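You operate a simulated robot arm through the tools that you are given. There is no shell and no other tool. Be economical: measure what you need, move in short steps, check, and stop when the job is done.

You run a simulated two-armed robot. Do the job below in one go: nothing can be reset, and whatever is moved stays where it is left.

## Task
Top up the fill stand bottle nearly to the blue line and cap it.
Fine: lamp panel on, spout swung over and back aside; the bottle ends in the shallow tray; no water in the small drip tray. Set down upright: fill stand bottle. Where these are worked on the way, their far stop is far enough and under half their travel is too little: swing spout.

The check looks at the end state, three seconds after you hand in, the way a careful person would. Anything else that was tipped, shoved, dropped, spilled or broken makes it a failure. A push-on lid holds only when it is set on centred and level and pressed home; a screw cap is set on level and turned clockwise until tight.

## Robot
Two 7-joint arms with two-finger parallel grippers on one trunk, on a base that drives. Base frame: it is fixed to the floor where the robot stands at the start and does not move with it; the origin is under the middle of the robot, x ahead of it, y to its left, z up; the surface under the hand at the start is at about z = 0.85. Readings come in m, degrees, newtons and seconds.
The left shoulder is at the start at [0.11, 0.169, 1.504], the right one opposite. With the tool pointing down near the work surface each hand reaches from about 0.38 to 0.72 m from the robot's upright axis, wherever it stands, measured 20 degrees to its own side. Places, roughly: blue water button [0.7, -0.4, 0.9]; inside of the shallow tray [0.7, -0.8, 0.9]; small drip tray [0.6, -0.4, 0.9]; swing spout [0.7, -0.4, 1.1]; white lamp panel switch [0.8, -0.1, 0.9]. Payload 1.57 kg a hand.
Tool frame (each hand has its own): the origin (TCP) lies between the finger pads and is the grasp point; the fingertips stand 0.03 m ahead of it; z points along the fingers, y is the line along which they close. Largest opening 0.08 m; finger width 0.017, thickness 0.012; the body of the gripper, 0.04 by 0.082 m, starts 0.08 m behind the TCP.
Orientation is that of the tool frame in the base frame, as a unit quaternion [w, x, y, z]. With the fingers straight down and closing along the base's y, the tool's x points along the base's -x, its y along +y and its z along -z.

## Interface
- The arms move only by the tool jog_arm. It takes "left_series", "right_series" or both (then of equal length, played together; a hand with none holds still); each is one flat list of numbers, 7 for each row, row after row: the shift along the tool's x, y, z in units of 40 mm (1.0 is 40 mm), then the turn, a rotation vector about the tool's x, y, z in units of 5 degrees (1.0 is 5 degrees), then the finger opening in m, from 0 to 0.08. In form: [x, y, z, rx, ry, rz, gripper, x, y, z, rx, ry, rz, gripper, ...]. A call has 1 to 12 rows; each row shifts and turns the commanded pose from where the row before left it, along the tool's axes as they then stand. A call with a number of a shift or a turn outside -1 to 1 is refused whole. A row lasts 0.2 s, in which the tool goes at most 0.05 m and 8.6 degrees; a call with a longer step from one row to the next is refused whole, and so is a gripper value outside its range. Where a pose cannot be reached the arm comes as near as it can. A force on the tool above 90 N (or 10 N above the force at the start of the call, whichever is more), or a blocked arm, ends the call early, and 0.2 s more pass. Each finger travels about 0.072 m/s and halts on what it meets, pressing with about 23 N; the grip force reading is that of the motor and also rises with nothing between the fingers. The clock runs only during rows and for 0.2 s after the last one: add rows that do not move to give the fingers time. It gives the time, the measured TCP pose, the force on the tool (base axes), the opening and the grip force at its end, in the units of the frame above (readings bear some noise), with the torque about the TCP (base axes, N m) and any sound that the robot's microphone picked up.
- Cameras (640 x 400 px; columns grow to the right, rows downward): "scene" is now at [0.1616, -0.029, 1.6987]; the picture's right is [-0.39, -0.92, 0.00], its down [-0.64, 0.27, -0.72] and it looks along [0.66, -0.28, -0.70] (base axes); focal length 257 px, centre (320, 200). "left" rides on the left gripper at [0.072, 0.007, -0.122] in its tool frame; the picture's right is [-0.09, 1.00, 0.00], its down [-0.84, -0.08, -0.54] and it looks along [-0.54, -0.05, 0.84] (tool axes); focal length 238 px, centre (320, 200). "right" rides on the right gripper at [0.072, -0.007, -0.122] in its tool frame; the picture's right is [0.09, 1.00, 0.00], its down [-0.84, 0.08, -0.54] and it looks along [-0.54, 0.05, 0.84] (tool axes); focal length 238 px, centre (320, 200). There is no depth. A picture from a camera that has moved, and an enlarged one, comes with that camera's place and axes in the base frame and with its lens. The place of the scene camera against the robot may be out by one fixed shift of up to 0.018 m in any direction.
- get_image(camera): a new picture of that camera. The clock stands still meanwhile.
- slide_trunk(by): slides the trunk up (or, below 0, down) by that many m; the arms and the scene camera ride with it, the base frame stays. It gives what a move gives, with no picture.
- roll_base(legs): drives the robot by 1 to 6 legs, each [ahead, left, turn to the left] in m, m and degrees, along the robot's own axes; the way and the turn of a leg run together, so that a leg with both is an arc; at most 1.5 m and 180 degrees a leg. The arms and the cameras ride along, it lands a little off, and it stops where it bumps. It gives what a move gives.
- pan_tilt(pan, tilt): turns the head with the scene camera to pan (to the left, within 86 degrees either way) and tilt (down, from -29 to 69), counted from straight ahead of the robot. It gives what a move gives.
- close_up(camera, box): a new picture of the part [left, top, right, bottom] of that camera's present view, enlarged. The clock stands still meanwhile.
- hand_in(): hands the job in; it is judged then, once.

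Work in short steps. Places have to be worked out from the pictures, the camera data and where the tool is seen: move nearer, look again, correct. Check each grasp and each placing, and mend what went wrong. You have 120 turns and 88 pictures in all, those below and enlarged ones among them. Open the grippers and draw the arms clear of the work before you hand the job in, unless the task says otherwise; then end with one line.

The tools are called after "Request:" by a JSON object that holds its "name" and its "arguments". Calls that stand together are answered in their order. jog_arm: Moves the arms, as the interface text tells. Its arguments: {"type":"object","properties":{"left_series":{"type":"array","items":{"type":"number"}},"right_series":{"type":"array","items":{"type":"number"}}},"required":[]} The other tools are called the same way: slide_trunk (by) slides the trunk up or down; roll_base (legs) drives the base; pan_tilt (pan, tilt) turns the head that bears the scene camera; get_image (camera) takes a picture; close_up (camera, box) takes an enlarged picture of a part of a camera's view; hand_in () hands the job in.

At the start:

```text
t: 0.0
left_ee_pos: [0.6444, 0.0191, 1.2489]
left_tool_rot: [0.0, 0.0, 1.0, -0.001]
left_wrist_force: [-0.3, 0.0, 0.1]
left_ft_torque: [0.0, -0.02, 0.01]
left_opening: 0.0796
left_finger_force: 0.0
right_ee_pos: [0.5071, -0.4766, 0.999]
right_tool_rot: [-0.001, 0.0, 1.0, 0.0]
right_wrist_force: [0.4, 0.2, -0.5]
right_ft_torque: [0.01, 0.03, 0.02]
right_opening: 0.0796
right_finger_force: 0.0
trunk travel left (down, up): [-0.818, 0.072]
robot x, y, heading: [0.0024, 0.0013, -0.2]
head pan, tilt: [-23.0, 44.1]
```

scene: 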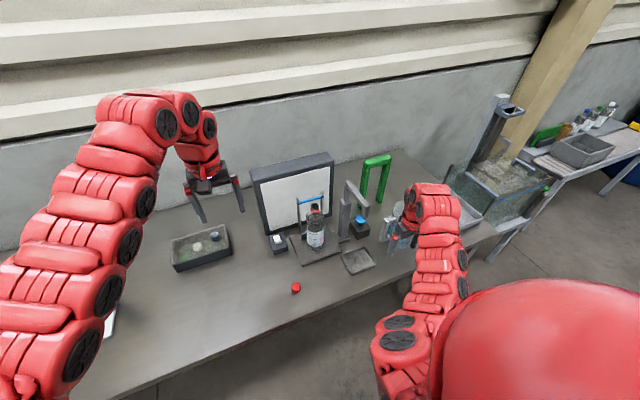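
right: 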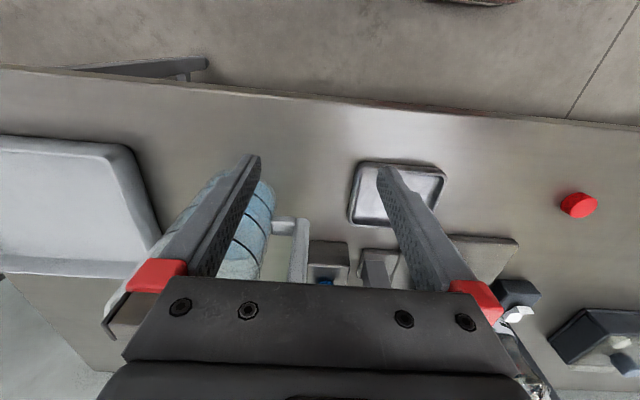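
left: 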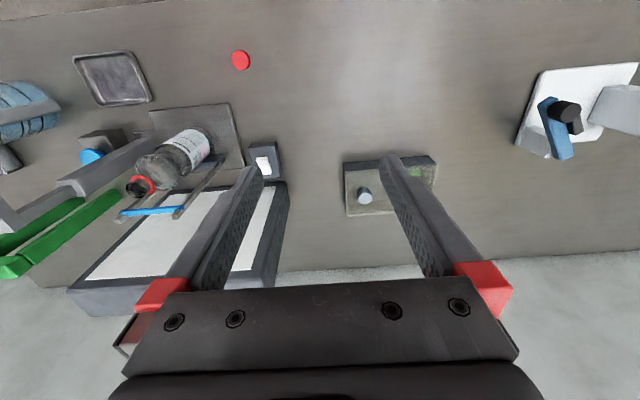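

I start by looking closely at the fill stand area in the scene view.

Request:
{"name": "close_up", "arguments": {"camera": "scene", "box": [240, 140, 440, 300]}}

Request:
{"name": "close_up", "arguments": {"camera": "left", "box": [0, 40, 320, 300]}}

```text
2.50 times, centred on (340, 220) of scene
camera zoom: at [0.1616, -0.029, 1.6987], right [-0.39, -0.92, 0.0], down [-0.64, 0.27, -0.72], along [0.66, -0.28, -0.7], focal length 642 px, centre (270, 150)
```

zoom: 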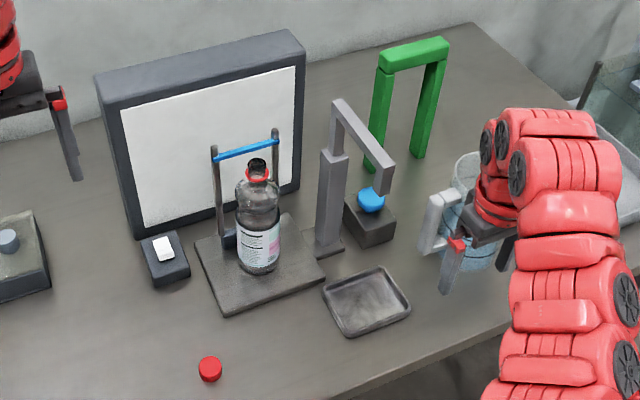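

```text
1.54 times, centred on (160, 170) of left
camera zoom: at [0.5734, 0.0255, 1.3712], right [0.09, 1.0, 0.0], down [0.84, -0.08, 0.54], along [0.54, -0.05, -0.84], focal length 367 px, centre (566, 246)
```

zoom: 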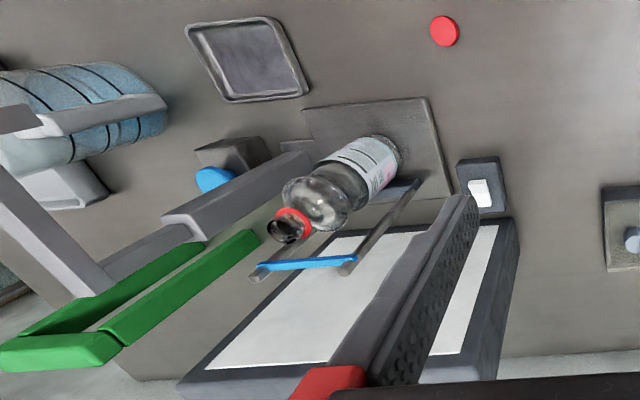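

The bottle is at about (0.72,-0.25) with its mouth near z≈1.08. The cap lies at (0.59,-0.12), the spout points at -x over the drip tray, and the lamp switch is at (0.79,-0.12). I raise the right hand before driving nearer.

Request:
{"name": "jog_arm", "arguments": {"right_series": [0, 0, -1, 0, 0, 0, 0.08, 0, 0, -1, 0, 0, 0, 0.08, 0, 0, -1, 0, 0, 0, 0.08, 0, 0, -1, 0, 0, 0, 0.08, 0, 0, -1, 0, 0, 0, 0.08, 0, 0, -1, 0, 0, 0, 0.08, 0, 0, -0.5, 0, 0, 0, 0.08, 0, 0, 0, 0, 0, 0, 0.08]}}

Request:
{"name": "get_image", "arguments": {"camera": "right"}}

Request:
{"name": "get_image", "arguments": {"camera": "scene"}}

```text
t: 1.8
left_ee_pos: [0.6445, 0.0192, 1.2493]
left_tool_rot: [-0.001, 0.0, 1.0, 0.0]
left_wrist_force: [0.1, -0.4, 0.7]
left_ft_torque: [-0.05, -0.01, -0.02]
left_opening: 0.0801
left_finger_force: 0.2
right_ee_pos: [0.5238, -0.4898, 1.0581]
right_tool_rot: [0.001, 0.0, 1.0, 0.0]
right_wrist_force: [-0.8, 0.1, 0.3]
right_ft_torque: [0.03, -0.03, -0.01]
right_opening: 0.0802
right_finger_force: 0.0
right hand out of reach, approached as far as the arm can: row 1, 2, 3, 4, 5, 6, 7
trunk travel left (down, up): [-0.818, 0.072]
robot x, y, heading: [-0.0019, 0.0013, 0.1]
head pan, tilt: [-23.0, 44.1]
```

```text
82 pictures are left
camera right: at [0.452, -0.4963, 1.1797], right [-0.09, 1.0, 0.0], down [0.84, 0.08, 0.54], along [0.54, 0.05, -0.84], focal length 238 px, centre (320, 200)
```

right: 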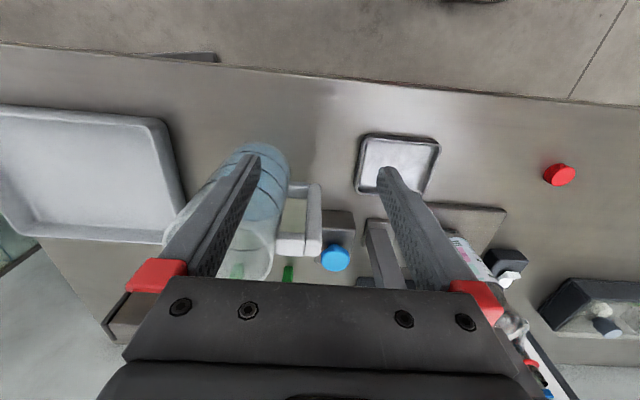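

```text
81 pictures are left
camera scene: at [0.1616, -0.0291, 1.6986], right [-0.39, -0.92, 0.0], down [-0.64, 0.27, -0.72], along [0.66, -0.28, -0.7], focal length 257 px, centre (320, 200)
```

scene: 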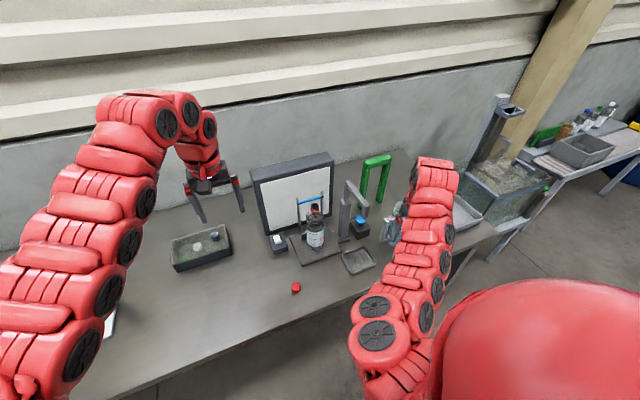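

The right hand can't rise further in this pose and the jug top is near z≈1.01. I raise the trunk for clearance, then back off, shift right and come ahead.

Request:
{"name": "slide_trunk", "arguments": {"by": 0.07}}

Request:
{"name": "roll_base", "arguments": {"legs": [[-0.1, 0, 0], [0, -0.22, 0], [0.18, 0, 0]]}}

Request:
{"name": "pan_tilt", "arguments": {"pan": -5, "tilt": 50}}

Request:
{"name": "get_image", "arguments": {"camera": "scene"}}

Request:
{"name": "get_image", "arguments": {"camera": "left"}}

```text
t: 2.9
left_ee_pos: [0.6453, 0.0181, 1.3184]
left_tool_rot: [0.001, 0.001, 1.0, 0.001]
left_wrist_force: [0.0, -0.2, -0.1]
left_ft_torque: [-0.02, -0.01, 0.03]
left_opening: 0.0801
left_finger_force: 0.1
right_ee_pos: [0.5241, -0.4895, 1.1268]
right_tool_rot: [0.001, 0.0, 1.0, 0.0]
right_wrist_force: [0.1, 0.1, -1.1]
right_ft_torque: [-0.01, 0.0, 0.0]
right_opening: 0.08
right_finger_force: 0.0
trunk travel left (down, up): [-0.888, 0.002]
robot x, y, heading: [-0.0006, -0.0007, 0.2]
head pan, tilt: [-23.0, 44.1]
```

```text
t: 6.4
left_ee_pos: [0.7212, -0.2042, 1.3203]
left_tool_rot: [0.001, 0.001, 1.0, 0.001]
left_wrist_force: [0.5, 0.8, 0.6]
left_ft_torque: [-0.02, 0.01, 0.01]
left_opening: 0.0803
left_finger_force: 0.1
right_ee_pos: [0.5995, -0.7122, 1.129]
right_tool_rot: [0.001, 0.002, 1.0, 0.0]
right_wrist_force: [-0.6, -0.1, 0.2]
right_ft_torque: [-0.03, 0.0, -0.02]
right_opening: 0.0801
right_finger_force: 0.1
trunk travel left (down, up): [-0.888, 0.002]
robot x, y, heading: [0.0779, -0.2221, -0.5]
head pan, tilt: [-23.0, 44.1]
```

```text
t: 7.2
left_ee_pos: [0.7266, -0.204, 1.3186]
left_tool_rot: [-0.001, 0.002, 1.0, 0.0]
left_wrist_force: [-0.2, -0.5, 0.3]
left_ft_torque: [-0.07, -0.01, 0.02]
left_opening: 0.0802
left_finger_force: 0.1
right_ee_pos: [0.6045, -0.7113, 1.1269]
right_tool_rot: [-0.001, 0.002, 1.0, 0.0]
right_wrist_force: [-0.6, -0.4, 0.9]
right_ft_torque: [0.02, 0.02, 0.03]
right_opening: 0.0799
right_finger_force: 0.1
trunk travel left (down, up): [-0.888, 0.002]
robot x, y, heading: [0.0807, -0.2203, -0.3]
head pan, tilt: [-5.0, 50.0]
```

```text
80 pictures are left
camera scene: at [0.244, -0.2256, 1.7603], right [-0.09, -1.0, 0.0], down [-0.76, 0.07, -0.64], along [0.64, -0.06, -0.77], focal length 257 px, centre (320, 200)
```

scene: 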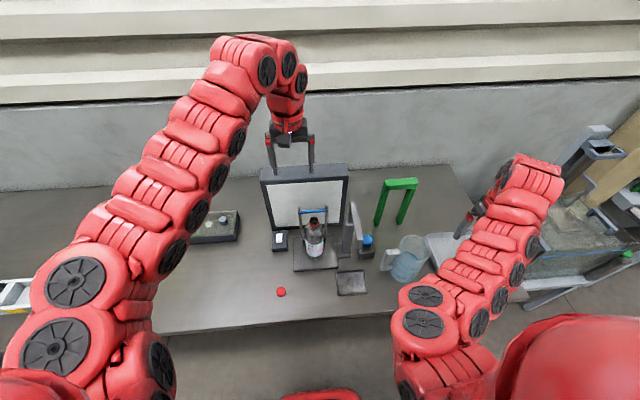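

```text
79 pictures are left
camera left: at [0.6545, -0.1975, 1.4405], right [0.09, 1.0, 0.0], down [0.84, -0.08, 0.54], along [0.54, -0.05, -0.84], focal length 238 px, centre (320, 200)
```

left: 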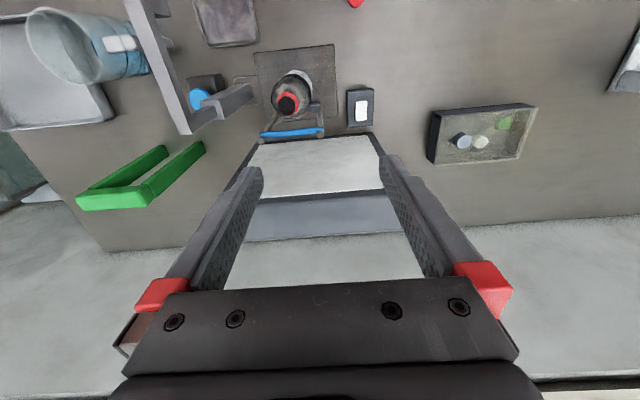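

Base is at (0.08,-0.22). I take close-ups of the switch and the stand from the left camera to pin positions.

Request:
{"name": "close_up", "arguments": {"camera": "left", "box": [220, 30, 420, 155]}}

Request:
{"name": "close_up", "arguments": {"camera": "scene", "box": [240, 150, 440, 310]}}

```text
3.20 times, centred on (320, 92) of left
camera zoom: at [0.6545, -0.1975, 1.4405], right [0.09, 1.0, 0.0], down [0.84, -0.08, 0.54], along [0.54, -0.05, -0.84], focal length 763 px, centre (320, 544)
```

zoom: 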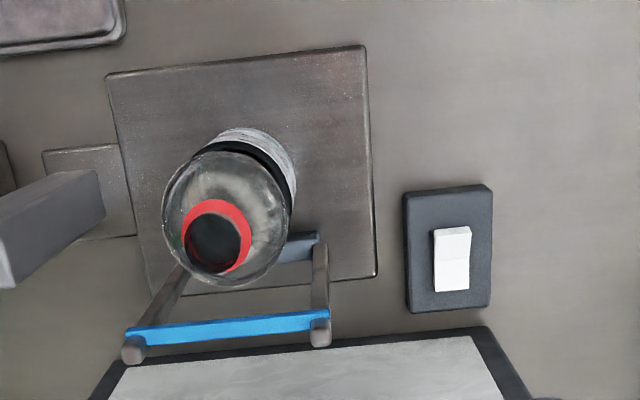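

```text
2.50 times, centred on (340, 230) of scene
camera zoom: at [0.244, -0.2256, 1.7603], right [-0.09, -1.0, 0.0], down [-0.76, 0.07, -0.64], along [0.64, -0.06, -0.77], focal length 642 px, centre (270, 125)
```

zoom: 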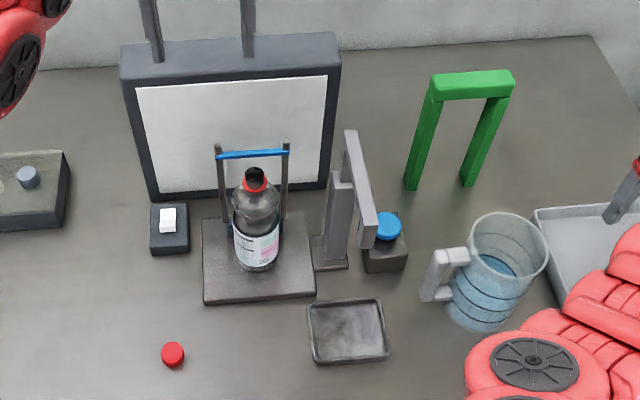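

I zoom further on the rocker to see which end is raised.

Request:
{"name": "close_up", "arguments": {"camera": "left", "box": [342, 82, 382, 132]}}

Request:
{"name": "close_up", "arguments": {"camera": "scene", "box": [265, 225, 297, 255]}}

```text
8.00 times, centred on (362, 107) of left
camera zoom: at [0.6545, -0.1975, 1.4405], right [0.09, 1.0, 0.0], down [0.84, -0.08, 0.54], along [0.54, -0.05, -0.84], focal length 1907 px, centre (-16, 944)
```

zoom: 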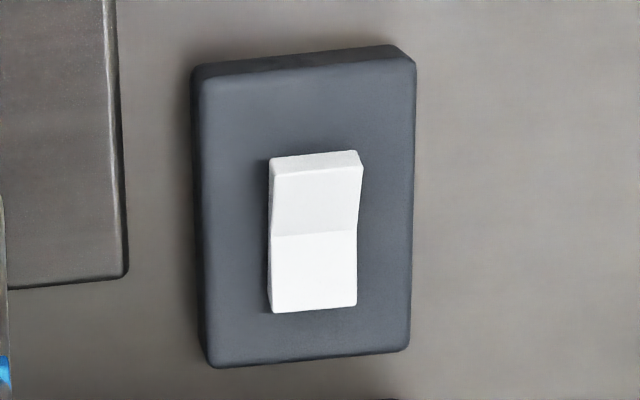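

```text
13.33 times, centred on (281, 240) of scene
camera zoom: at [0.244, -0.2256, 1.7603], right [-0.09, -1.0, 0.0], down [-0.76, 0.07, -0.64], along [0.64, -0.06, -0.77], focal length 3422 px, centre (840, -333)
```

zoom: 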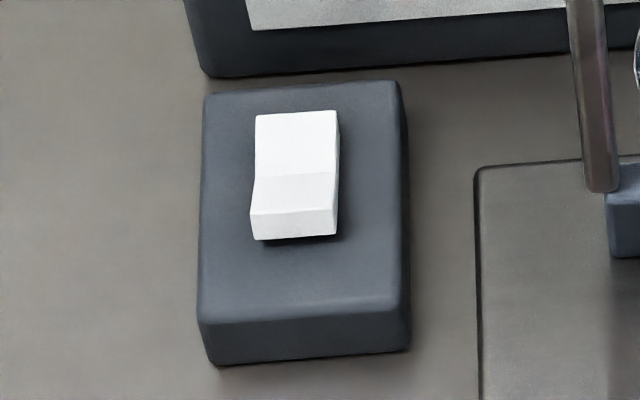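

The near (robot-side) end of the rocker is raised, at about (0.768,-0.116,~0.9). I move the closed left hand above it.

Request:
{"name": "jog_arm", "arguments": {"left_series": [-0.35, 0.75, 0, 0, 0, 0, 0.04, -0.35, 0.75, 0, 0, 0, 0, 0, -0.33, 0.7, 0, 0, 0, 0, 0, 0, 0, 1, 0, 0, 0, 0, 0, 0, 1, 0, 0, 0, 0, 0, 0, 1, 0, 0, 0, 0, 0, 0, 1, 0, 0, 0, 0, 0, 0, 1, 0, 0, 0, 0, 0, 0, 1, 0, 0, 0, 0, 0, 0, 1, 0, 0, 0, 0, 0, 0, 1, 0, 0, 0, 0, 0, 0, 0, 0, 0, 0, 0]}}

Request:
{"name": "get_image", "arguments": {"camera": "left"}}

Request:
{"name": "close_up", "arguments": {"camera": "scene", "box": [240, 150, 440, 310]}}

```text
t: 9.8
left_ee_pos: [0.7647, -0.1162, 1.0]
left_tool_rot: [0.0, 0.002, 1.0, 0.0]
left_wrist_force: [-0.5, 0.6, 0.4]
left_ft_torque: [-0.02, 0.01, -0.01]
left_opening: 0.0
left_finger_force: 21.3
right_ee_pos: [0.6024, -0.7114, 1.1286]
right_tool_rot: [0.0, 0.001, 1.0, 0.0]
right_wrist_force: [0.5, 0.6, 0.7]
right_ft_torque: [-0.02, 0.01, -0.02]
right_opening: 0.0802
right_finger_force: 0.1
trunk travel left (down, up): [-0.888, 0.002]
robot x, y, heading: [0.0829, -0.2202, -0.2]
head pan, tilt: [-5.0, 50.0]
```

```text
74 pictures are left
camera left: at [0.6938, -0.1091, 1.1217], right [0.09, 1.0, 0.0], down [0.84, -0.08, 0.54], along [0.54, -0.05, -0.84], focal length 238 px, centre (320, 200)
```

left: 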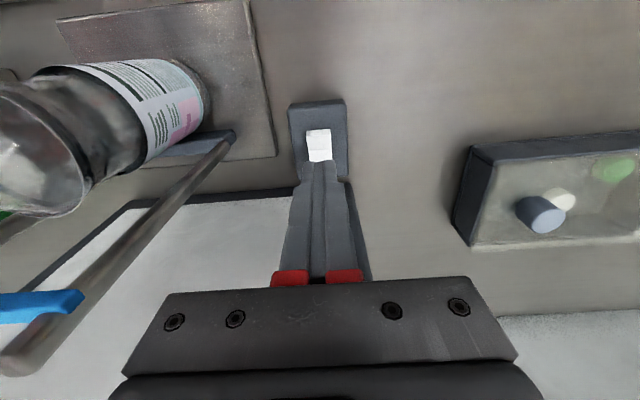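

```text
2.50 times, centred on (340, 230) of scene
camera zoom: at [0.242, -0.2249, 1.7605], right [-0.09, -1.0, 0.0], down [-0.76, 0.07, -0.64], along [0.64, -0.06, -0.77], focal length 642 px, centre (270, 125)
```

zoom: 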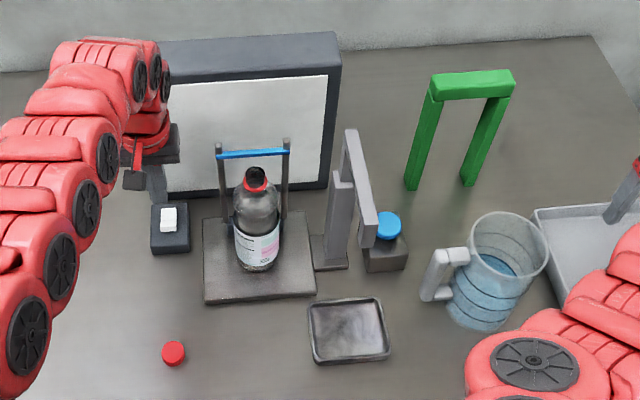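

The fingertips line up over the near end of the rocker. I press down gently in small steps, then lift.

Request:
{"name": "jog_arm", "arguments": {"left_series": [-0.08, -0.03, 0.8, 0, 0, 0, 0, 0, 0, 0.7, 0, 0, 0, 0, 0, 0, 0.12, 0, 0, 0, 0, 0, 0, 0.12, 0, 0, 0, 0, 0, 0, 0.12, 0, 0, 0, 0, 0, 0, 0.12, 0, 0, 0, 0, 0, 0, 0.12, 0, 0, 0, 0, 0, 0, 0.12, 0, 0, 0, 0]}}

Request:
{"name": "close_up", "arguments": {"camera": "left", "box": [220, 80, 420, 205]}}

```text
t: 11.6
left_ee_pos: [0.7477, -0.1142, 0.9391]
left_tool_rot: [0.0, 0.001, 1.0, 0.0]
left_wrist_force: [0.1, -0.2, -0.6]
left_ft_torque: [-0.01, 0.02, -0.04]
left_opening: 0.0001
left_finger_force: 21.5
left hand out of reach, approached as far as the arm can: row 1, 2, 4, 5, 8
right_ee_pos: [0.6028, -0.7117, 1.1272]
right_tool_rot: [0.0, 0.002, 1.0, 0.0]
right_wrist_force: [-1.0, 0.3, 1.0]
right_ft_torque: [0.0, -0.01, -0.02]
right_opening: 0.0799
right_finger_force: 0.1
trunk travel left (down, up): [-0.888, 0.002]
robot x, y, heading: [0.0807, -0.2238, -0.2]
head pan, tilt: [-5.0, 50.0]
```

```text
3.20 times, centred on (320, 142) of left
camera zoom: at [0.6772, -0.1077, 1.0609], right [0.09, 1.0, 0.0], down [0.84, -0.08, 0.54], along [0.54, -0.05, -0.84], focal length 763 px, centre (320, 384)
```

zoom: 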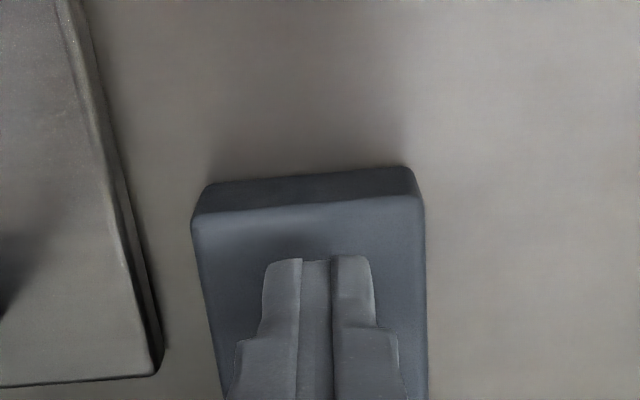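

The left arm ran out of reach and stayed short of the rocker at x≈0.748. I lift it, lower the trunk and drive a little ahead.

Request:
{"name": "jog_arm", "arguments": {"left_series": [0, 0, -1, 0, 0, 0, 0, 0, 0, -1, 0, 0, 0, 0, 0, 0, -1, 0, 0, 0, 0, 0, 0, -1, 0, 0, 0, 0, 0, 0, 0, 0, 0, 0, 0]}}

Request:
{"name": "slide_trunk", "arguments": {"by": -0.12}}

Request:
{"name": "roll_base", "arguments": {"legs": [[0.04, 0, 0]]}}

Request:
{"name": "get_image", "arguments": {"camera": "left"}}

```text
t: 12.8
left_ee_pos: [0.7492, -0.1129, 1.1004]
left_tool_rot: [0.0, 0.001, 1.0, 0.001]
left_wrist_force: [-0.2, 0.1, 1.1]
left_ft_torque: [-0.01, 0.03, 0.0]
left_opening: 0.0
left_finger_force: 21.4
right_ee_pos: [0.6016, -0.7131, 1.1263]
right_tool_rot: [0.001, 0.002, 1.0, 0.0]
right_wrist_force: [-0.8, -0.3, -0.2]
right_ft_torque: [-0.03, 0.01, -0.02]
right_opening: 0.0801
right_finger_force: 0.0
trunk travel left (down, up): [-0.888, 0.002]
robot x, y, heading: [0.0783, -0.2181, -0.3]
head pan, tilt: [-5.0, 50.0]
```

```text
t: 14.3
left_ee_pos: [0.7471, -0.1127, 0.9796]
left_tool_rot: [0.001, 0.001, 1.0, 0.0]
left_wrist_force: [0.4, 0.2, 0.0]
left_ft_torque: [-0.02, -0.03, -0.01]
left_opening: 0.0
left_finger_force: 21.8
right_ee_pos: [0.603, -0.7122, 1.0085]
right_tool_rot: [0.0, 0.002, 1.0, 0.0]
right_wrist_force: [-0.5, 0.3, -0.3]
right_ft_torque: [-0.01, 0.0, 0.02]
right_opening: 0.08
right_finger_force: 0.0
trunk travel left (down, up): [-0.768, 0.122]
robot x, y, heading: [0.0806, -0.2184, -0.2]
head pan, tilt: [-5.0, 50.0]
```

```text
t: 15.2
left_ee_pos: [0.787, -0.1128, 0.9815]
left_tool_rot: [0.001, 0.001, 1.0, -0.001]
left_wrist_force: [0.8, 0.1, 0.9]
left_ft_torque: [-0.01, -0.02, -0.03]
left_opening: 0.0001
left_finger_force: 22.0
right_ee_pos: [0.6395, -0.7118, 1.0088]
right_tool_rot: [0.001, 0.001, 1.0, 0.0]
right_wrist_force: [-1.2, -0.3, -0.6]
right_ft_torque: [-0.01, -0.04, 0.02]
right_opening: 0.0801
right_finger_force: 0.1
trunk travel left (down, up): [-0.768, 0.122]
robot x, y, heading: [0.1167, -0.2223, -0.3]
head pan, tilt: [-5.0, 50.0]
```

```text
71 pictures are left
camera left: at [0.715, -0.1065, 1.1024], right [0.09, 1.0, 0.0], down [0.84, -0.08, 0.54], along [0.54, -0.05, -0.84], focal length 238 px, centre (320, 200)
```

left: 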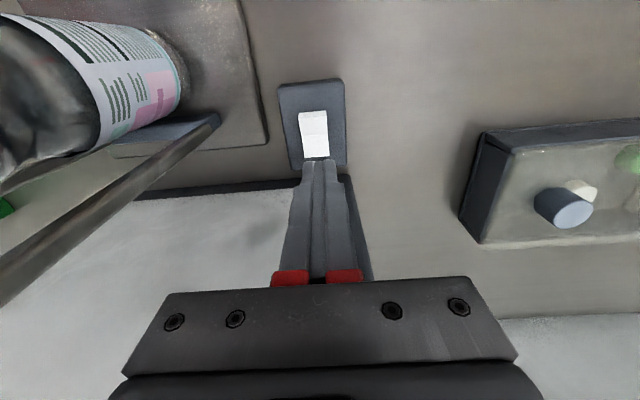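

Now in reach. I shift back 2 cm to the near end of the rocker and press down in small steps.

Request:
{"name": "jog_arm", "arguments": {"left_series": [0.5, -0.09, 0, 0, 0, 0, 0, 0, 0, 0.5, 0, 0, 0, 0, 0, 0, 0.5, 0, 0, 0, 0, 0, 0, 0.15, 0, 0, 0, 0, 0, 0, 0.15, 0, 0, 0, 0, 0, 0, 0.15, 0, 0, 0, 0, 0, 0, 0.15, 0, 0, 0, 0, 0, 0, 0.15, 0, 0, 0, 0]}}

Request:
{"name": "get_image", "arguments": {"camera": "left"}}

```text
t: 17.1
left_ee_pos: [0.7657, -0.1171, 0.9234]
left_tool_rot: [0.012, 0.0, 1.0, 0.001]
left_wrist_force: [-28.3, -3.7, 59.8]
left_ft_torque: [-0.13, 0.29, -0.06]
left_opening: 0.0002
left_finger_force: 21.1
right_ee_pos: [0.6313, -0.7132, 1.0132]
right_tool_rot: [0.005, 0.002, 1.0, 0.0]
right_wrist_force: [-0.5, 1.1, -0.3]
right_ft_torque: [0.02, 0.02, 0.0]
right_opening: 0.0799
right_finger_force: 0.1
trunk travel left (down, up): [-0.768, 0.122]
robot x, y, heading: [0.1141, -0.2202, -0.0]
head pan, tilt: [-5.0, 50.0]
heard: click
stopped in row 8 (left hand): the force on the tool passed its limit at 93 N (the readings are from after the stop); the commanded pose is now the measured one
```

```text
70 pictures are left
camera left: at [0.692, -0.1111, 1.0434], right [0.09, 1.0, 0.0], down [0.82, -0.08, 0.56], along [0.56, -0.05, -0.83], focal length 238 px, centre (320, 200)
```

left: 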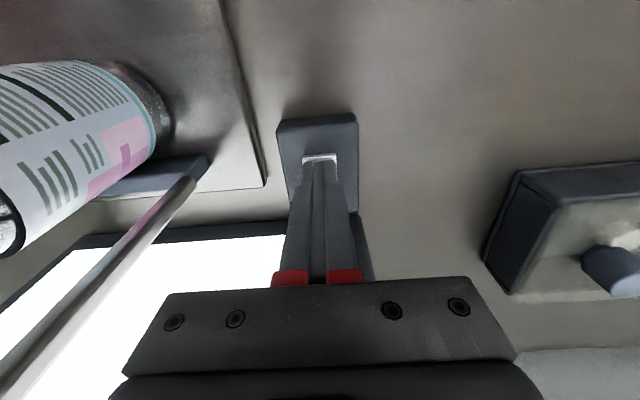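

The lamp panel is on (click heard, panel bright). I lift the left hand and bring it back, opened, to use its camera for a level look at the bottle.

Request:
{"name": "jog_arm", "arguments": {"left_series": [0, 0, -1, 0, 0, 0, 0, 0, 0, -1, 0, 0, 0, 0, 0, 0, -1, 0, 0, 0, 0, 0, 0, -1, 0, 0, 0, 0, 0.95, -0.2, 0, 0, 0, 0, 0, 1, -0.2, 0, 0, 0, 0, 0, 1, -0.2, 0, 0, 0, 0, 0.03, 1, -0.2, 0, 0, 0, 0, 0.08, 1, -0.2, 0, 0, 0, 0, 0.08, 0, 0, 0, 0, 0, 0, 0.08]}}

Request:
{"name": "jog_arm", "arguments": {"left_series": [0, 0, 0, 0, -0.95, 0, 0.08, 0, 0, 0, 0, -0.95, 0, 0.08, 0, 0, 0, 0, -0.95, 0, 0.08, 0, 0, 0, 0, -0.95, 0, 0.08, 0, 0, 0, 0, -0.95, 0, 0.08, 0, 0, 0, 0, -0.95, 0, 0.08, 0, 0, 0, 0, -0.95, 0, 0.08, 0, 0, 0, 0, -0.95, 0, 0.08, 0, 0, 0, 0, -0.95, 0, 0.08, 0, 0, 0, 0, -0.95, 0, 0.08, 0, 0, 0, 0, -0.95, 0, 0.08, 0, 0, 0, 0, -0.95, 0, 0.08]}}

Request:
{"name": "get_image", "arguments": {"camera": "left"}}

Request:
{"name": "get_image", "arguments": {"camera": "scene"}}

```text
t: 19.3
left_ee_pos: [0.7533, -0.1872, 1.0753]
left_tool_rot: [0.008, 0.001, 1.0, 0.0]
left_wrist_force: [-0.3, 0.4, -0.2]
left_ft_torque: [-0.01, 0.0, -0.01]
left_opening: 0.0802
left_finger_force: 0.0
left hand out of reach, approached as far as the arm can: row 5, 6, 7, 8, 9
right_ee_pos: [0.64, -0.7113, 1.0089]
right_tool_rot: [0.0, 0.002, 1.0, 0.0]
right_wrist_force: [-0.6, -0.5, 0.4]
right_ft_torque: [-0.01, 0.04, 0.01]
right_opening: 0.08
right_finger_force: 0.1
trunk travel left (down, up): [-0.768, 0.122]
robot x, y, heading: [0.1171, -0.2207, -0.1]
head pan, tilt: [-5.0, 50.0]
```

```text
t: 20.5
left_ee_pos: [0.8214, -0.2111, 1.0716]
left_tool_rot: [0.194, -0.001, 0.981, 0.006]
left_wrist_force: [-46.3, 12.4, 33.8]
left_ft_torque: [-1.38, 0.52, -1.24]
left_opening: 0.0769
left_finger_force: 0.1
left hand out of reach, approached as far as the arm can: row 1, 2, 3, 4, 5, 6
right_ee_pos: [0.6299, -0.709, 1.014]
right_tool_rot: [0.005, 0.0, 1.0, 0.0]
right_wrist_force: [-0.4, 0.8, 0.0]
right_ft_torque: [0.04, -0.03, -0.04]
right_opening: 0.0799
right_finger_force: 0.1
trunk travel left (down, up): [-0.768, 0.122]
robot x, y, heading: [0.116, -0.2206, -0.1]
head pan, tilt: [-5.0, 50.0]
stopped in row 6 (left hand): the force on the tool passed its limit at 103 N (the readings are from after the stop); the commanded pose is now the measured one
```

```text
69 pictures are left
camera left: at [0.7096, -0.2062, 1.1573], right [0.08, 1.0, 0.05], down [0.57, -0.09, 0.82], along [0.82, -0.04, -0.57], focal length 238 px, centre (320, 200)
```

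left: 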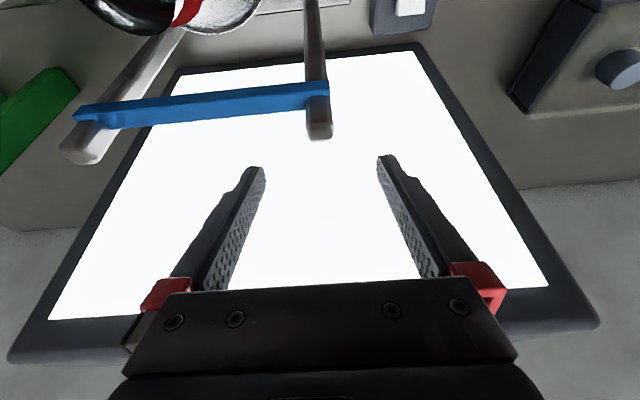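

```text
68 pictures are left
camera scene: at [0.2621, -0.2228, 1.6433], right [-0.09, -1.0, 0.0], down [-0.76, 0.07, -0.65], along [0.65, -0.06, -0.76], focal length 257 px, centre (320, 200)
```

scene: 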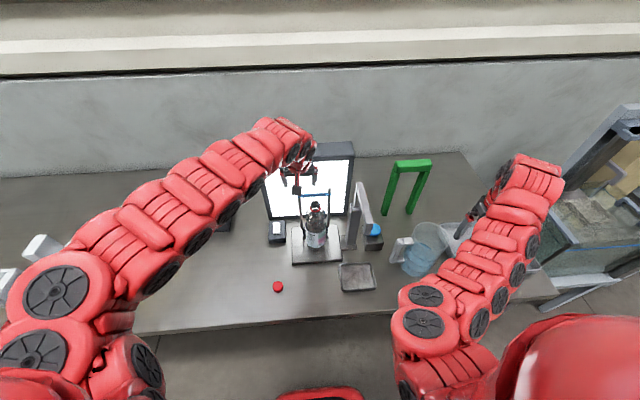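

Batching those moves was wrong: the left hand could not come back at that height, so the tilt pushed the fingers against the lamp panel. I retreat along the tool axis, which is up and back, and then check for damage.

Request:
{"name": "jog_arm", "arguments": {"left_series": [0, 0, -0.7, 0, 0, 0, 0.08, 0, 0, -0.7, 0, 0, 0, 0.08, 0, 0, -0.7, 0, 0, 0, 0.08, 0, 0, -0.7, 0, 0, 0, 0.08]}}

Request:
{"name": "close_up", "arguments": {"camera": "scene", "box": [240, 130, 440, 290]}}

```text
t: 21.0
left_ee_pos: [0.8228, -0.2187, 1.0841]
left_tool_rot: [0.171, 0.001, 0.985, 0.01]
left_wrist_force: [0.2, -0.3, 0.3]
left_ft_torque: [-0.01, 0.01, 0.0]
left_opening: 0.0801
left_finger_force: 0.3
left hand out of reach, approached as far as the arm can: row 1, 2
right_ee_pos: [0.6395, -0.7092, 1.0082]
right_tool_rot: [0.0, 0.001, 1.0, 0.001]
right_wrist_force: [0.7, 0.3, 0.0]
right_ft_torque: [0.01, 0.0, 0.01]
right_opening: 0.0796
right_finger_force: 0.1
trunk travel left (down, up): [-0.768, 0.122]
robot x, y, heading: [0.1173, -0.2245, 0.1]
head pan, tilt: [-5.0, 50.0]
stopped in row 2 (left hand): the force on the tool passed its limit at 106 N (the readings are from after the stop); the commanded pose is now the measured one
```

```text
2.50 times, centred on (340, 210) of scene
camera zoom: at [0.2779, -0.2241, 1.6407], right [-0.09, -1.0, 0.0], down [-0.76, 0.07, -0.64], along [0.64, -0.06, -0.77], focal length 642 px, centre (270, 175)
```

zoom: 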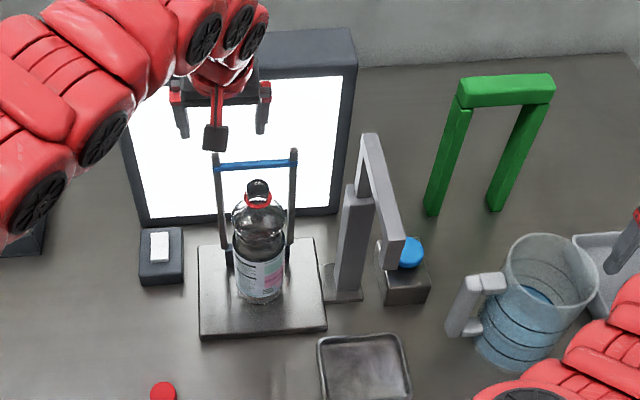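

Nothing has been displaced and the force is now zero; the arm is at its inner reach limit there. I raise the trunk instead, which lifts the hand straight up.

Request:
{"name": "slide_trunk", "arguments": {"by": 0.12}}

```text
t: 22.5
left_ee_pos: [0.8215, -0.2168, 1.2027]
left_tool_rot: [0.169, 0.002, 0.985, 0.01]
left_wrist_force: [0.0, 0.0, -0.4]
left_ft_torque: [-0.04, -0.01, 0.0]
left_opening: 0.0798
left_finger_force: 0.0
right_ee_pos: [0.6397, -0.7091, 1.1269]
right_tool_rot: [0.001, 0.001, 1.0, 0.0]
right_wrist_force: [0.8, 0.2, 0.1]
right_ft_torque: [0.01, -0.01, -0.02]
right_opening: 0.0799
right_finger_force: 0.0
trunk travel left (down, up): [-0.888, 0.002]
robot x, y, heading: [0.1157, -0.2191, -0.1]
head pan, tilt: [-5.0, 50.0]
```

Now clear above everything. I level the tool and move left, away from bottle and panel.

Request:
{"name": "jog_arm", "arguments": {"left_series": [0, 0.7, 0, 0, 0.97, 0, 0.08, 0, 0.7, 0, 0, 0.97, 0, 0.08, 0, 0.7, 0, 0, 0.97, 0, 0.08, 0, 0.7, 0, 0, 0.97, 0, 0.08, 0.3, 0.7, 0, 0, 0, 0, 0.08, 0.3, 0.7, 0, 0, 0, 0, 0.08]}}

```text
t: 23.9
left_ee_pos: [0.7969, -0.0486, 1.2079]
left_tool_rot: [0.002, 0.0, 1.0, 0.009]
left_wrist_force: [-0.9, 0.9, 0.2]
left_ft_torque: [-0.04, 0.01, -0.02]
left_opening: 0.0802
left_finger_force: 0.0
right_ee_pos: [0.6379, -0.7097, 1.1293]
right_tool_rot: [0.0, 0.001, 1.0, -0.002]
right_wrist_force: [0.0, 0.0, -0.5]
right_ft_torque: [-0.01, -0.03, 0.0]
right_opening: 0.0799
right_finger_force: 0.1
trunk travel left (down, up): [-0.888, 0.002]
robot x, y, heading: [0.1168, -0.2206, -0.4]
head pan, tilt: [-5.0, 50.0]
```

Level and clear. I come down and back diagonally toward (0.6,-0.05,1.06).

Request:
{"name": "jog_arm", "arguments": {"left_series": [0.97, 0, 0.74, 0, 0, 0, 0.08, 0.97, 0, 0.74, 0, 0, 0, 0.08, 0.97, 0, 0.74, 0, 0, 0, 0.08, 0.97, 0, 0.74, 0, 0, 0, 0.08, 0.97, 0, 0.74, 0, 0, 0, 0.08, 0, 0, 0, 0, 0, 0, 0.08]}}

```text
t: 25.3
left_ee_pos: [0.7704, -0.056, 1.1821]
left_tool_rot: [0.008, 0.023, 1.0, 0.017]
left_wrist_force: [0.3, -0.3, -0.4]
left_ft_torque: [0.02, 0.01, 0.05]
left_opening: 0.0798
left_finger_force: 0.0
left hand out of reach, approached as far as the arm can: row 1, 2, 3, 4, 5
right_ee_pos: [0.6403, -0.7099, 1.1277]
right_tool_rot: [0.0, 0.0, 1.0, 0.0]
right_wrist_force: [0.0, 0.7, 0.5]
right_ft_torque: [-0.02, 0.02, -0.01]
right_opening: 0.08
right_finger_force: 0.0
trunk travel left (down, up): [-0.888, 0.002]
robot x, y, heading: [0.1166, -0.2233, 0.3]
head pan, tilt: [-5.0, 50.0]
```

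It barely moved. I try going straight down first, then back in a separate call.

Request:
{"name": "jog_arm", "arguments": {"left_series": [0, 0, 0.8, 0, 0, 0, 0.08, 0, 0, 0.8, 0, 0, 0, 0.08, 0, 0, 0.8, 0, 0, 0, 0.08, 0, 0, 0.8, 0, 0, 0, 0.08, 0, 0, 0, 0, 0, 0, 0.08]}}

```text
t: 26.5
left_ee_pos: [0.7706, -0.0515, 1.0549]
left_tool_rot: [0.009, 0.025, 1.0, 0.016]
left_wrist_force: [0.2, 0.1, -0.4]
left_ft_torque: [0.02, 0.0, 0.03]
left_opening: 0.0799
left_finger_force: 0.0
right_ee_pos: [0.6391, -0.71, 1.1291]
right_tool_rot: [0.0, 0.001, 1.0, 0.0]
right_wrist_force: [0.5, 0.7, 0.1]
right_ft_torque: [0.02, -0.02, 0.02]
right_opening: 0.0801
right_finger_force: 0.0
trunk travel left (down, up): [-0.888, 0.002]
robot x, y, heading: [0.1146, -0.2241, -0.1]
head pan, tilt: [-5.0, 50.0]
```

Request:
{"name": "jog_arm", "arguments": {"left_series": [0.8, 0, 0, 0, 0, 0, 0.08, 0.8, 0, 0, 0, 0, 0, 0.08, 0.8, 0, 0, 0, 0, 0, 0.08, 0.8, 0, 0, 0, 0, 0, 0.08, 0, 0, 0, 0, 0, 0, 0.08]}}

Request:
{"name": "get_image", "arguments": {"camera": "scene"}}

```text
t: 27.7
left_ee_pos: [0.7058, -0.0462, 1.0108]
left_tool_rot: [0.008, 0.024, 1.0, 0.016]
left_wrist_force: [0.3, 0.2, 0.7]
left_ft_torque: [0.01, -0.01, -0.03]
left_opening: 0.0801
left_finger_force: 0.0
left hand out of reach, approached as far as the arm can: row 2, 3, 4
right_ee_pos: [0.6405, -0.7093, 1.1278]
right_tool_rot: [0.0, 0.001, 1.0, 0.0]
right_wrist_force: [-0.4, 0.0, 0.4]
right_ft_torque: [-0.03, -0.01, -0.02]
right_opening: 0.0799
right_finger_force: 0.1
trunk travel left (down, up): [-0.888, 0.002]
robot x, y, heading: [0.1184, -0.2206, 0.2]
head pan, tilt: [-5.0, 50.0]
```

```text
66 pictures are left
camera scene: at [0.2785, -0.2235, 1.7605], right [-0.09, -1.0, 0.0], down [-0.76, 0.07, -0.64], along [0.64, -0.06, -0.77], focal length 257 px, centre (320, 200)
```

scene: 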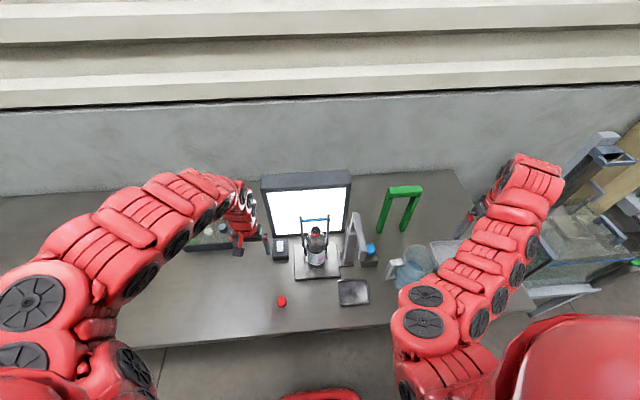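

The inner reach limit depends on the wrist bend, so I pitch the fingers forward here, where space is free, in two stages.

Request:
{"name": "jog_arm", "arguments": {"left_series": [0, 0, 0, 0, -0.95, 0, 0.08, 0, 0, 0, 0, -0.95, 0, 0.08, 0, 0, 0, 0, -0.95, 0, 0.08, 0, 0, 0, 0, -0.95, 0, 0.08, 0, 0, 0, 0, -0.95, 0, 0.08, 0, 0, 0, 0, -0.95, 0, 0.08]}}

```text
t: 29.1
left_ee_pos: [0.8161, -0.0407, 1.0313]
left_tool_rot: [0.253, 0.026, 0.967, 0.01]
left_wrist_force: [0.3, 0.2, 0.3]
left_ft_torque: [-0.01, 0.02, 0.02]
left_opening: 0.08
left_finger_force: 0.0
left hand out of reach, approached as far as the arm can: row 1, 2, 3, 4, 5, 6
right_ee_pos: [0.6397, -0.7086, 1.1284]
right_tool_rot: [-0.001, 0.001, 1.0, 0.0]
right_wrist_force: [0.7, -0.3, -0.7]
right_ft_torque: [-0.02, 0.0, 0.0]
right_opening: 0.0801
right_finger_force: 0.1
trunk travel left (down, up): [-0.888, 0.002]
robot x, y, heading: [0.1164, -0.2202, -0.1]
head pan, tilt: [-5.0, 50.0]
```

The wrist must stay roughly 0.57–0.71 m from the shoulder, so a level look with the hand isn't practical here. Instead I back the robot off and lower the trunk so the scene camera sees the bottle level; first the drive back.

Request:
{"name": "roll_base", "arguments": {"legs": [[-0.55, 0, 0]]}}

Request:
{"name": "slide_trunk", "arguments": {"by": -0.69}}

Request:
{"name": "pan_tilt", "arguments": {"pan": -2, "tilt": 0}}

Request:
{"name": "get_image", "arguments": {"camera": "scene"}}

```text
t: 32.3
left_ee_pos: [0.2652, -0.036, 1.0322]
left_tool_rot: [0.254, 0.019, 0.967, 0.009]
left_wrist_force: [0.1, -0.6, 0.2]
left_ft_torque: [-0.01, -0.01, 0.0]
left_opening: 0.0799
left_finger_force: 0.1
right_ee_pos: [0.0819, -0.7111, 1.1295]
right_tool_rot: [0.0, 0.003, 1.0, 0.0]
right_wrist_force: [-0.7, -0.6, 0.5]
right_ft_torque: [0.0, -0.01, -0.03]
right_opening: 0.0799
right_finger_force: 0.0
trunk travel left (down, up): [-0.888, 0.002]
robot x, y, heading: [-0.4397, -0.2197, -0.4]
head pan, tilt: [-5.0, 50.0]
```

```text
refused: -0.69 is not a number from -0.4 to 0.4
```

```text
t: 33.5
left_ee_pos: [0.2731, -0.0157, 1.0465]
left_tool_rot: [0.266, -0.015, 0.964, 0.008]
left_wrist_force: [-0.4, -0.1, 0.4]
left_ft_torque: [-0.01, -0.01, 0.0]
left_opening: 0.0799
left_finger_force: 0.0
right_ee_pos: [0.0841, -0.7037, 1.1258]
right_tool_rot: [0.002, -0.008, 1.0, 0.007]
right_wrist_force: [0.1, 0.9, 0.1]
right_ft_torque: [-0.03, 0.04, -0.01]
right_opening: 0.0799
right_finger_force: 0.1
trunk travel left (down, up): [-0.888, 0.002]
robot x, y, heading: [-0.4409, -0.2189, -0.4]
head pan, tilt: [-2.0, 0.0]
```

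```text
65 pictures are left
camera scene: at [-0.2567, -0.2208, 1.8383], right [-0.04, -1.0, 0.0], down [-0.01, 0.0, -1.0], along [1.0, -0.04, -0.01], focal length 257 px, centre (320, 200)
```

scene: 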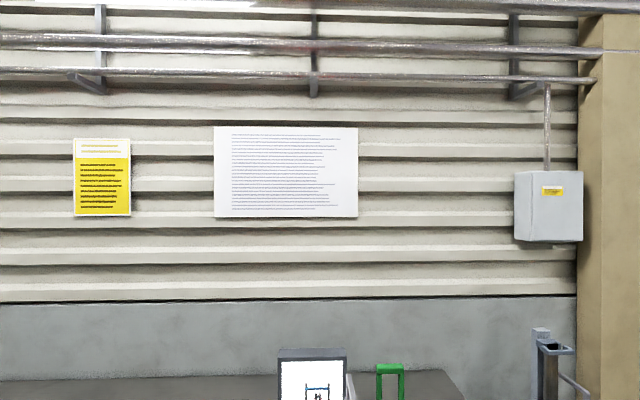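

The slide limit is 0.4 m a call, and the camera now stands at z=1.84. I lower the trunk in two steps.

Request:
{"name": "slide_trunk", "arguments": {"by": -0.38}}

Request:
{"name": "slide_trunk", "arguments": {"by": -0.38}}

Request:
{"name": "get_image", "arguments": {"camera": "scene"}}

Request:
{"name": "close_up", "arguments": {"camera": "scene", "box": [260, 160, 400, 270]}}

```text
t: 37.1
left_ee_pos: [0.2701, -0.0211, 0.663]
left_tool_rot: [0.264, -0.007, 0.965, 0.008]
left_wrist_force: [-0.4, 0.0, -0.4]
left_ft_torque: [0.01, -0.02, 0.05]
left_opening: 0.0799
left_finger_force: 0.2
right_ee_pos: [0.081, -0.707, 0.7477]
right_tool_rot: [0.001, -0.003, 1.0, 0.004]
right_wrist_force: [-0.1, -0.2, -0.4]
right_ft_torque: [-0.01, 0.03, 0.02]
right_opening: 0.0801
right_finger_force: 0.0
trunk travel left (down, up): [-0.508, 0.382]
robot x, y, heading: [-0.4394, -0.2188, -0.1]
head pan, tilt: [-2.0, 0.0]
```

```text
t: 40.8
left_ee_pos: [0.266, -0.0263, 0.28]
left_tool_rot: [0.261, 0.002, 0.965, 0.008]
left_wrist_force: [0.9, -0.4, -0.3]
left_ft_torque: [0.03, 0.01, -0.03]
left_opening: 0.08
left_finger_force: 0.1
right_ee_pos: [0.08, -0.7087, 0.3704]
right_tool_rot: [0.002, -0.002, 1.0, 0.002]
right_wrist_force: [0.3, 0.5, 0.8]
right_ft_torque: [-0.01, 0.02, -0.01]
right_opening: 0.0799
right_finger_force: 0.1
trunk travel left (down, up): [-0.128, 0.762]
robot x, y, heading: [-0.4448, -0.2222, -0.3]
head pan, tilt: [-2.0, 0.0]
```

```text
64 pictures are left
camera scene: at [-0.2609, -0.2203, 1.0785], right [-0.04, -1.0, 0.0], down [-0.01, 0.0, -1.0], along [1.0, -0.04, -0.01], focal length 257 px, centre (320, 200)
```

scene: 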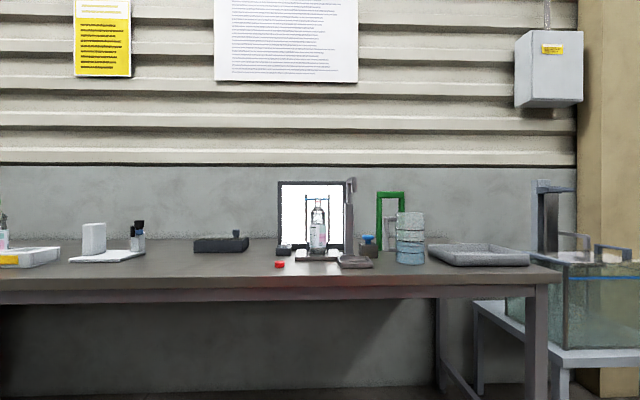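

```text
3.64 times, centred on (330, 215) of scene
camera zoom: at [-0.2609, -0.2203, 1.0785], right [-0.04, -1.0, 0.0], down [-0.01, 0.0, -1.0], along [1.0, -0.04, -0.01], focal length 933 px, centre (284, 146)
```

zoom: 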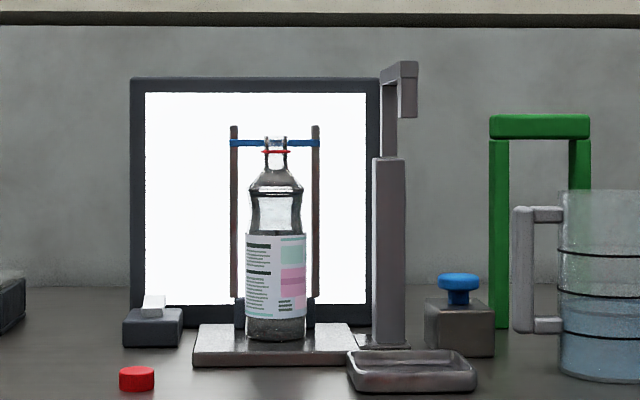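

A good level view. I zoom in on the bottle to read the water level and find the blue line.

Request:
{"name": "close_up", "arguments": {"camera": "scene", "box": [300, 188, 340, 238]}}

Request:
{"name": "close_up", "arguments": {"camera": "scene", "box": [308, 190, 332, 210]}}

```text
8.00 times, centred on (320, 213) of scene
camera zoom: at [-0.2609, -0.2203, 1.0785], right [-0.04, -1.0, 0.0], down [-0.01, 0.0, -1.0], along [1.0, -0.04, -0.01], focal length 2053 px, centre (320, 96)
```

zoom: 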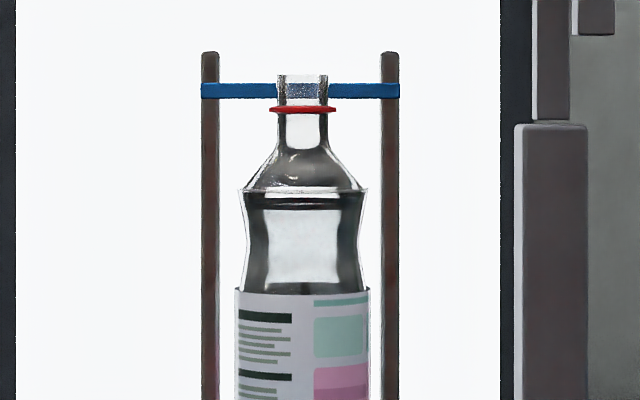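

```text
16.00 times, centred on (320, 200) of scene
camera zoom: at [-0.2609, -0.2203, 1.0785], right [-0.04, -1.0, 0.0], down [-0.01, 0.0, -1.0], along [1.0, -0.04, -0.01], focal length 4106 px, centre (320, 200)
```

zoom: 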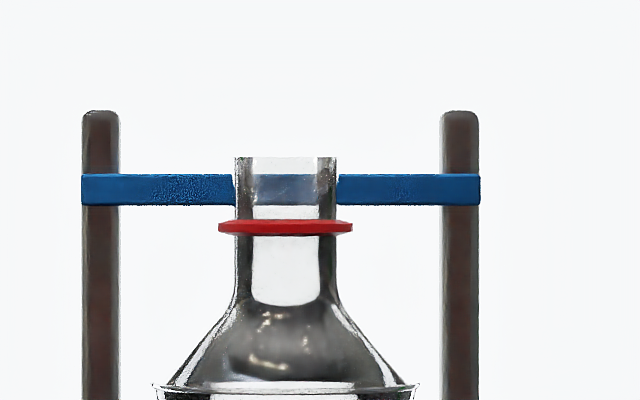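

The blue line is the bar behind the neck, about 7 mm below the mouth, and the water stands at the shoulder, about 60 mm below the mouth. The spout nozzle hangs at about z=1.10, above the mouth. I raise the trunk again, then drive to the spot for working the spout.

Request:
{"name": "slide_trunk", "arguments": {"by": 0.4}}

Request:
{"name": "slide_trunk", "arguments": {"by": 0.26}}

Request:
{"name": "pan_tilt", "arguments": {"pan": -10, "tilt": 42}}

Request:
{"name": "roll_base", "arguments": {"legs": [[0.4, 0.02, 0]]}}

```text
t: 44.6
left_ee_pos: [0.2703, -0.0202, 0.6829]
left_tool_rot: [0.263, -0.008, 0.965, 0.009]
left_wrist_force: [-0.2, -0.6, 0.7]
left_ft_torque: [0.02, 0.0, -0.02]
left_opening: 0.0799
left_finger_force: 0.1
right_ee_pos: [0.0804, -0.7063, 0.7677]
right_tool_rot: [0.001, -0.005, 1.0, 0.005]
right_wrist_force: [0.0, -0.7, 0.7]
right_ft_torque: [0.02, 0.02, 0.02]
right_opening: 0.0802
right_finger_force: 0.1
trunk travel left (down, up): [-0.528, 0.362]
robot x, y, heading: [-0.4448, -0.2172, -0.1]
head pan, tilt: [-2.0, 0.0]
```

```text
t: 47.3
left_ee_pos: [0.2725, -0.0159, 0.9447]
left_tool_rot: [0.266, -0.012, 0.964, 0.008]
left_wrist_force: [-0.7, 0.6, -0.7]
left_ft_torque: [0.0, 0.03, 0.0]
left_opening: 0.0799
left_finger_force: 0.0
right_ee_pos: [0.0822, -0.7046, 1.0266]
right_tool_rot: [0.001, -0.007, 1.0, 0.006]
right_wrist_force: [0.0, -0.8, 0.5]
right_ft_torque: [-0.01, -0.01, -0.01]
right_opening: 0.0802
right_finger_force: 0.0
trunk travel left (down, up): [-0.788, 0.102]
robot x, y, heading: [-0.4388, -0.2179, -0.1]
head pan, tilt: [-2.0, 0.0]
```

```text
t: 48.4
left_ee_pos: [0.2735, -0.0163, 0.9453]
left_tool_rot: [0.264, -0.012, 0.964, 0.008]
left_wrist_force: [-0.5, 0.5, -0.1]
left_ft_torque: [-0.02, -0.02, 0.02]
left_opening: 0.0798
left_finger_force: 0.1
right_ee_pos: [0.0823, -0.7037, 1.0266]
right_tool_rot: [0.0, -0.006, 1.0, 0.006]
right_wrist_force: [0.5, -0.4, 0.0]
right_ft_torque: [0.0, 0.01, 0.0]
right_opening: 0.08
right_finger_force: 0.1
trunk travel left (down, up): [-0.788, 0.102]
robot x, y, heading: [-0.4416, -0.2181, -0.6]
head pan, tilt: [-10.0, 42.0]
```

```text
t: 50.9
left_ee_pos: [0.6577, -0.0154, 0.9365]
left_tool_rot: [0.257, 0.015, 0.966, 0.01]
left_wrist_force: [-0.4, 0.3, 0.5]
left_ft_torque: [-0.03, 0.01, -0.01]
left_opening: 0.08
left_finger_force: 0.1
right_ee_pos: [0.4739, -0.6913, 1.032]
right_tool_rot: [0.003, 0.003, 1.0, -0.001]
right_wrist_force: [0.9, 0.1, 0.8]
right_ft_torque: [0.0, 0.0, -0.01]
right_opening: 0.0799
right_finger_force: 0.0
trunk travel left (down, up): [-0.788, 0.102]
robot x, y, heading: [-0.0441, -0.2013, -0.2]
head pan, tilt: [-10.0, 42.0]
```

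Now the right hand goes up and out, fingers closing, before crossing over the jug.

Request:
{"name": "jog_arm", "arguments": {"right_series": [-0.78, 0, -0.5, 0, 0, 0, 0.04, -0.78, 0, -0.5, 0, 0, 0, 0, -0.78, 0, -0.55, 0, 0, 0, 0, -0.78, 0, -0.55, 0, 0, 0, 0, -0.78, 0, -0.5, 0, 0, 0, 0, 0, 0, 0, 0, 0, 0, 0]}}

Request:
{"name": "get_image", "arguments": {"camera": "scene"}}

```text
t: 52.3
left_ee_pos: [0.6577, -0.0152, 0.9369]
left_tool_rot: [0.258, 0.016, 0.966, 0.008]
left_wrist_force: [0.4, -0.1, 0.2]
left_ft_torque: [0.01, -0.02, 0.01]
left_opening: 0.0802
left_finger_force: 0.0
right_ee_pos: [0.594, -0.6916, 1.1151]
right_tool_rot: [0.001, 0.002, 1.0, 0.0]
right_wrist_force: [-0.3, -0.2, 0.7]
right_ft_torque: [0.01, -0.03, 0.01]
right_opening: 0.0
right_finger_force: 21.6
right hand out of reach, approached as far as the arm can: row 5
trunk travel left (down, up): [-0.788, 0.102]
robot x, y, heading: [-0.0413, -0.1994, -0.2]
head pan, tilt: [-10.0, 42.0]
```

```text
60 pictures are left
camera scene: at [0.1237, -0.2129, 1.6717], right [-0.18, -0.98, 0.0], down [-0.66, 0.12, -0.74], along [0.73, -0.13, -0.67], focal length 257 px, centre (320, 200)
```

scene: 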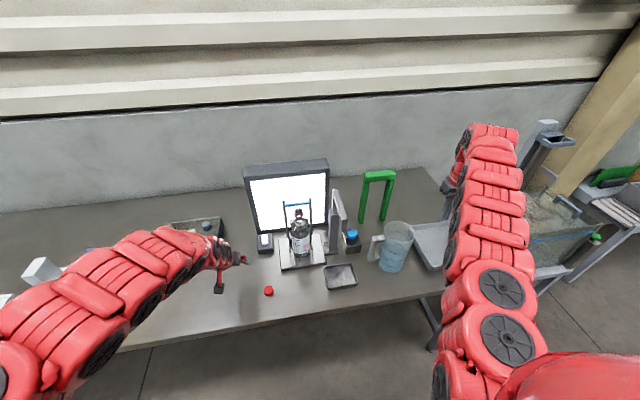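

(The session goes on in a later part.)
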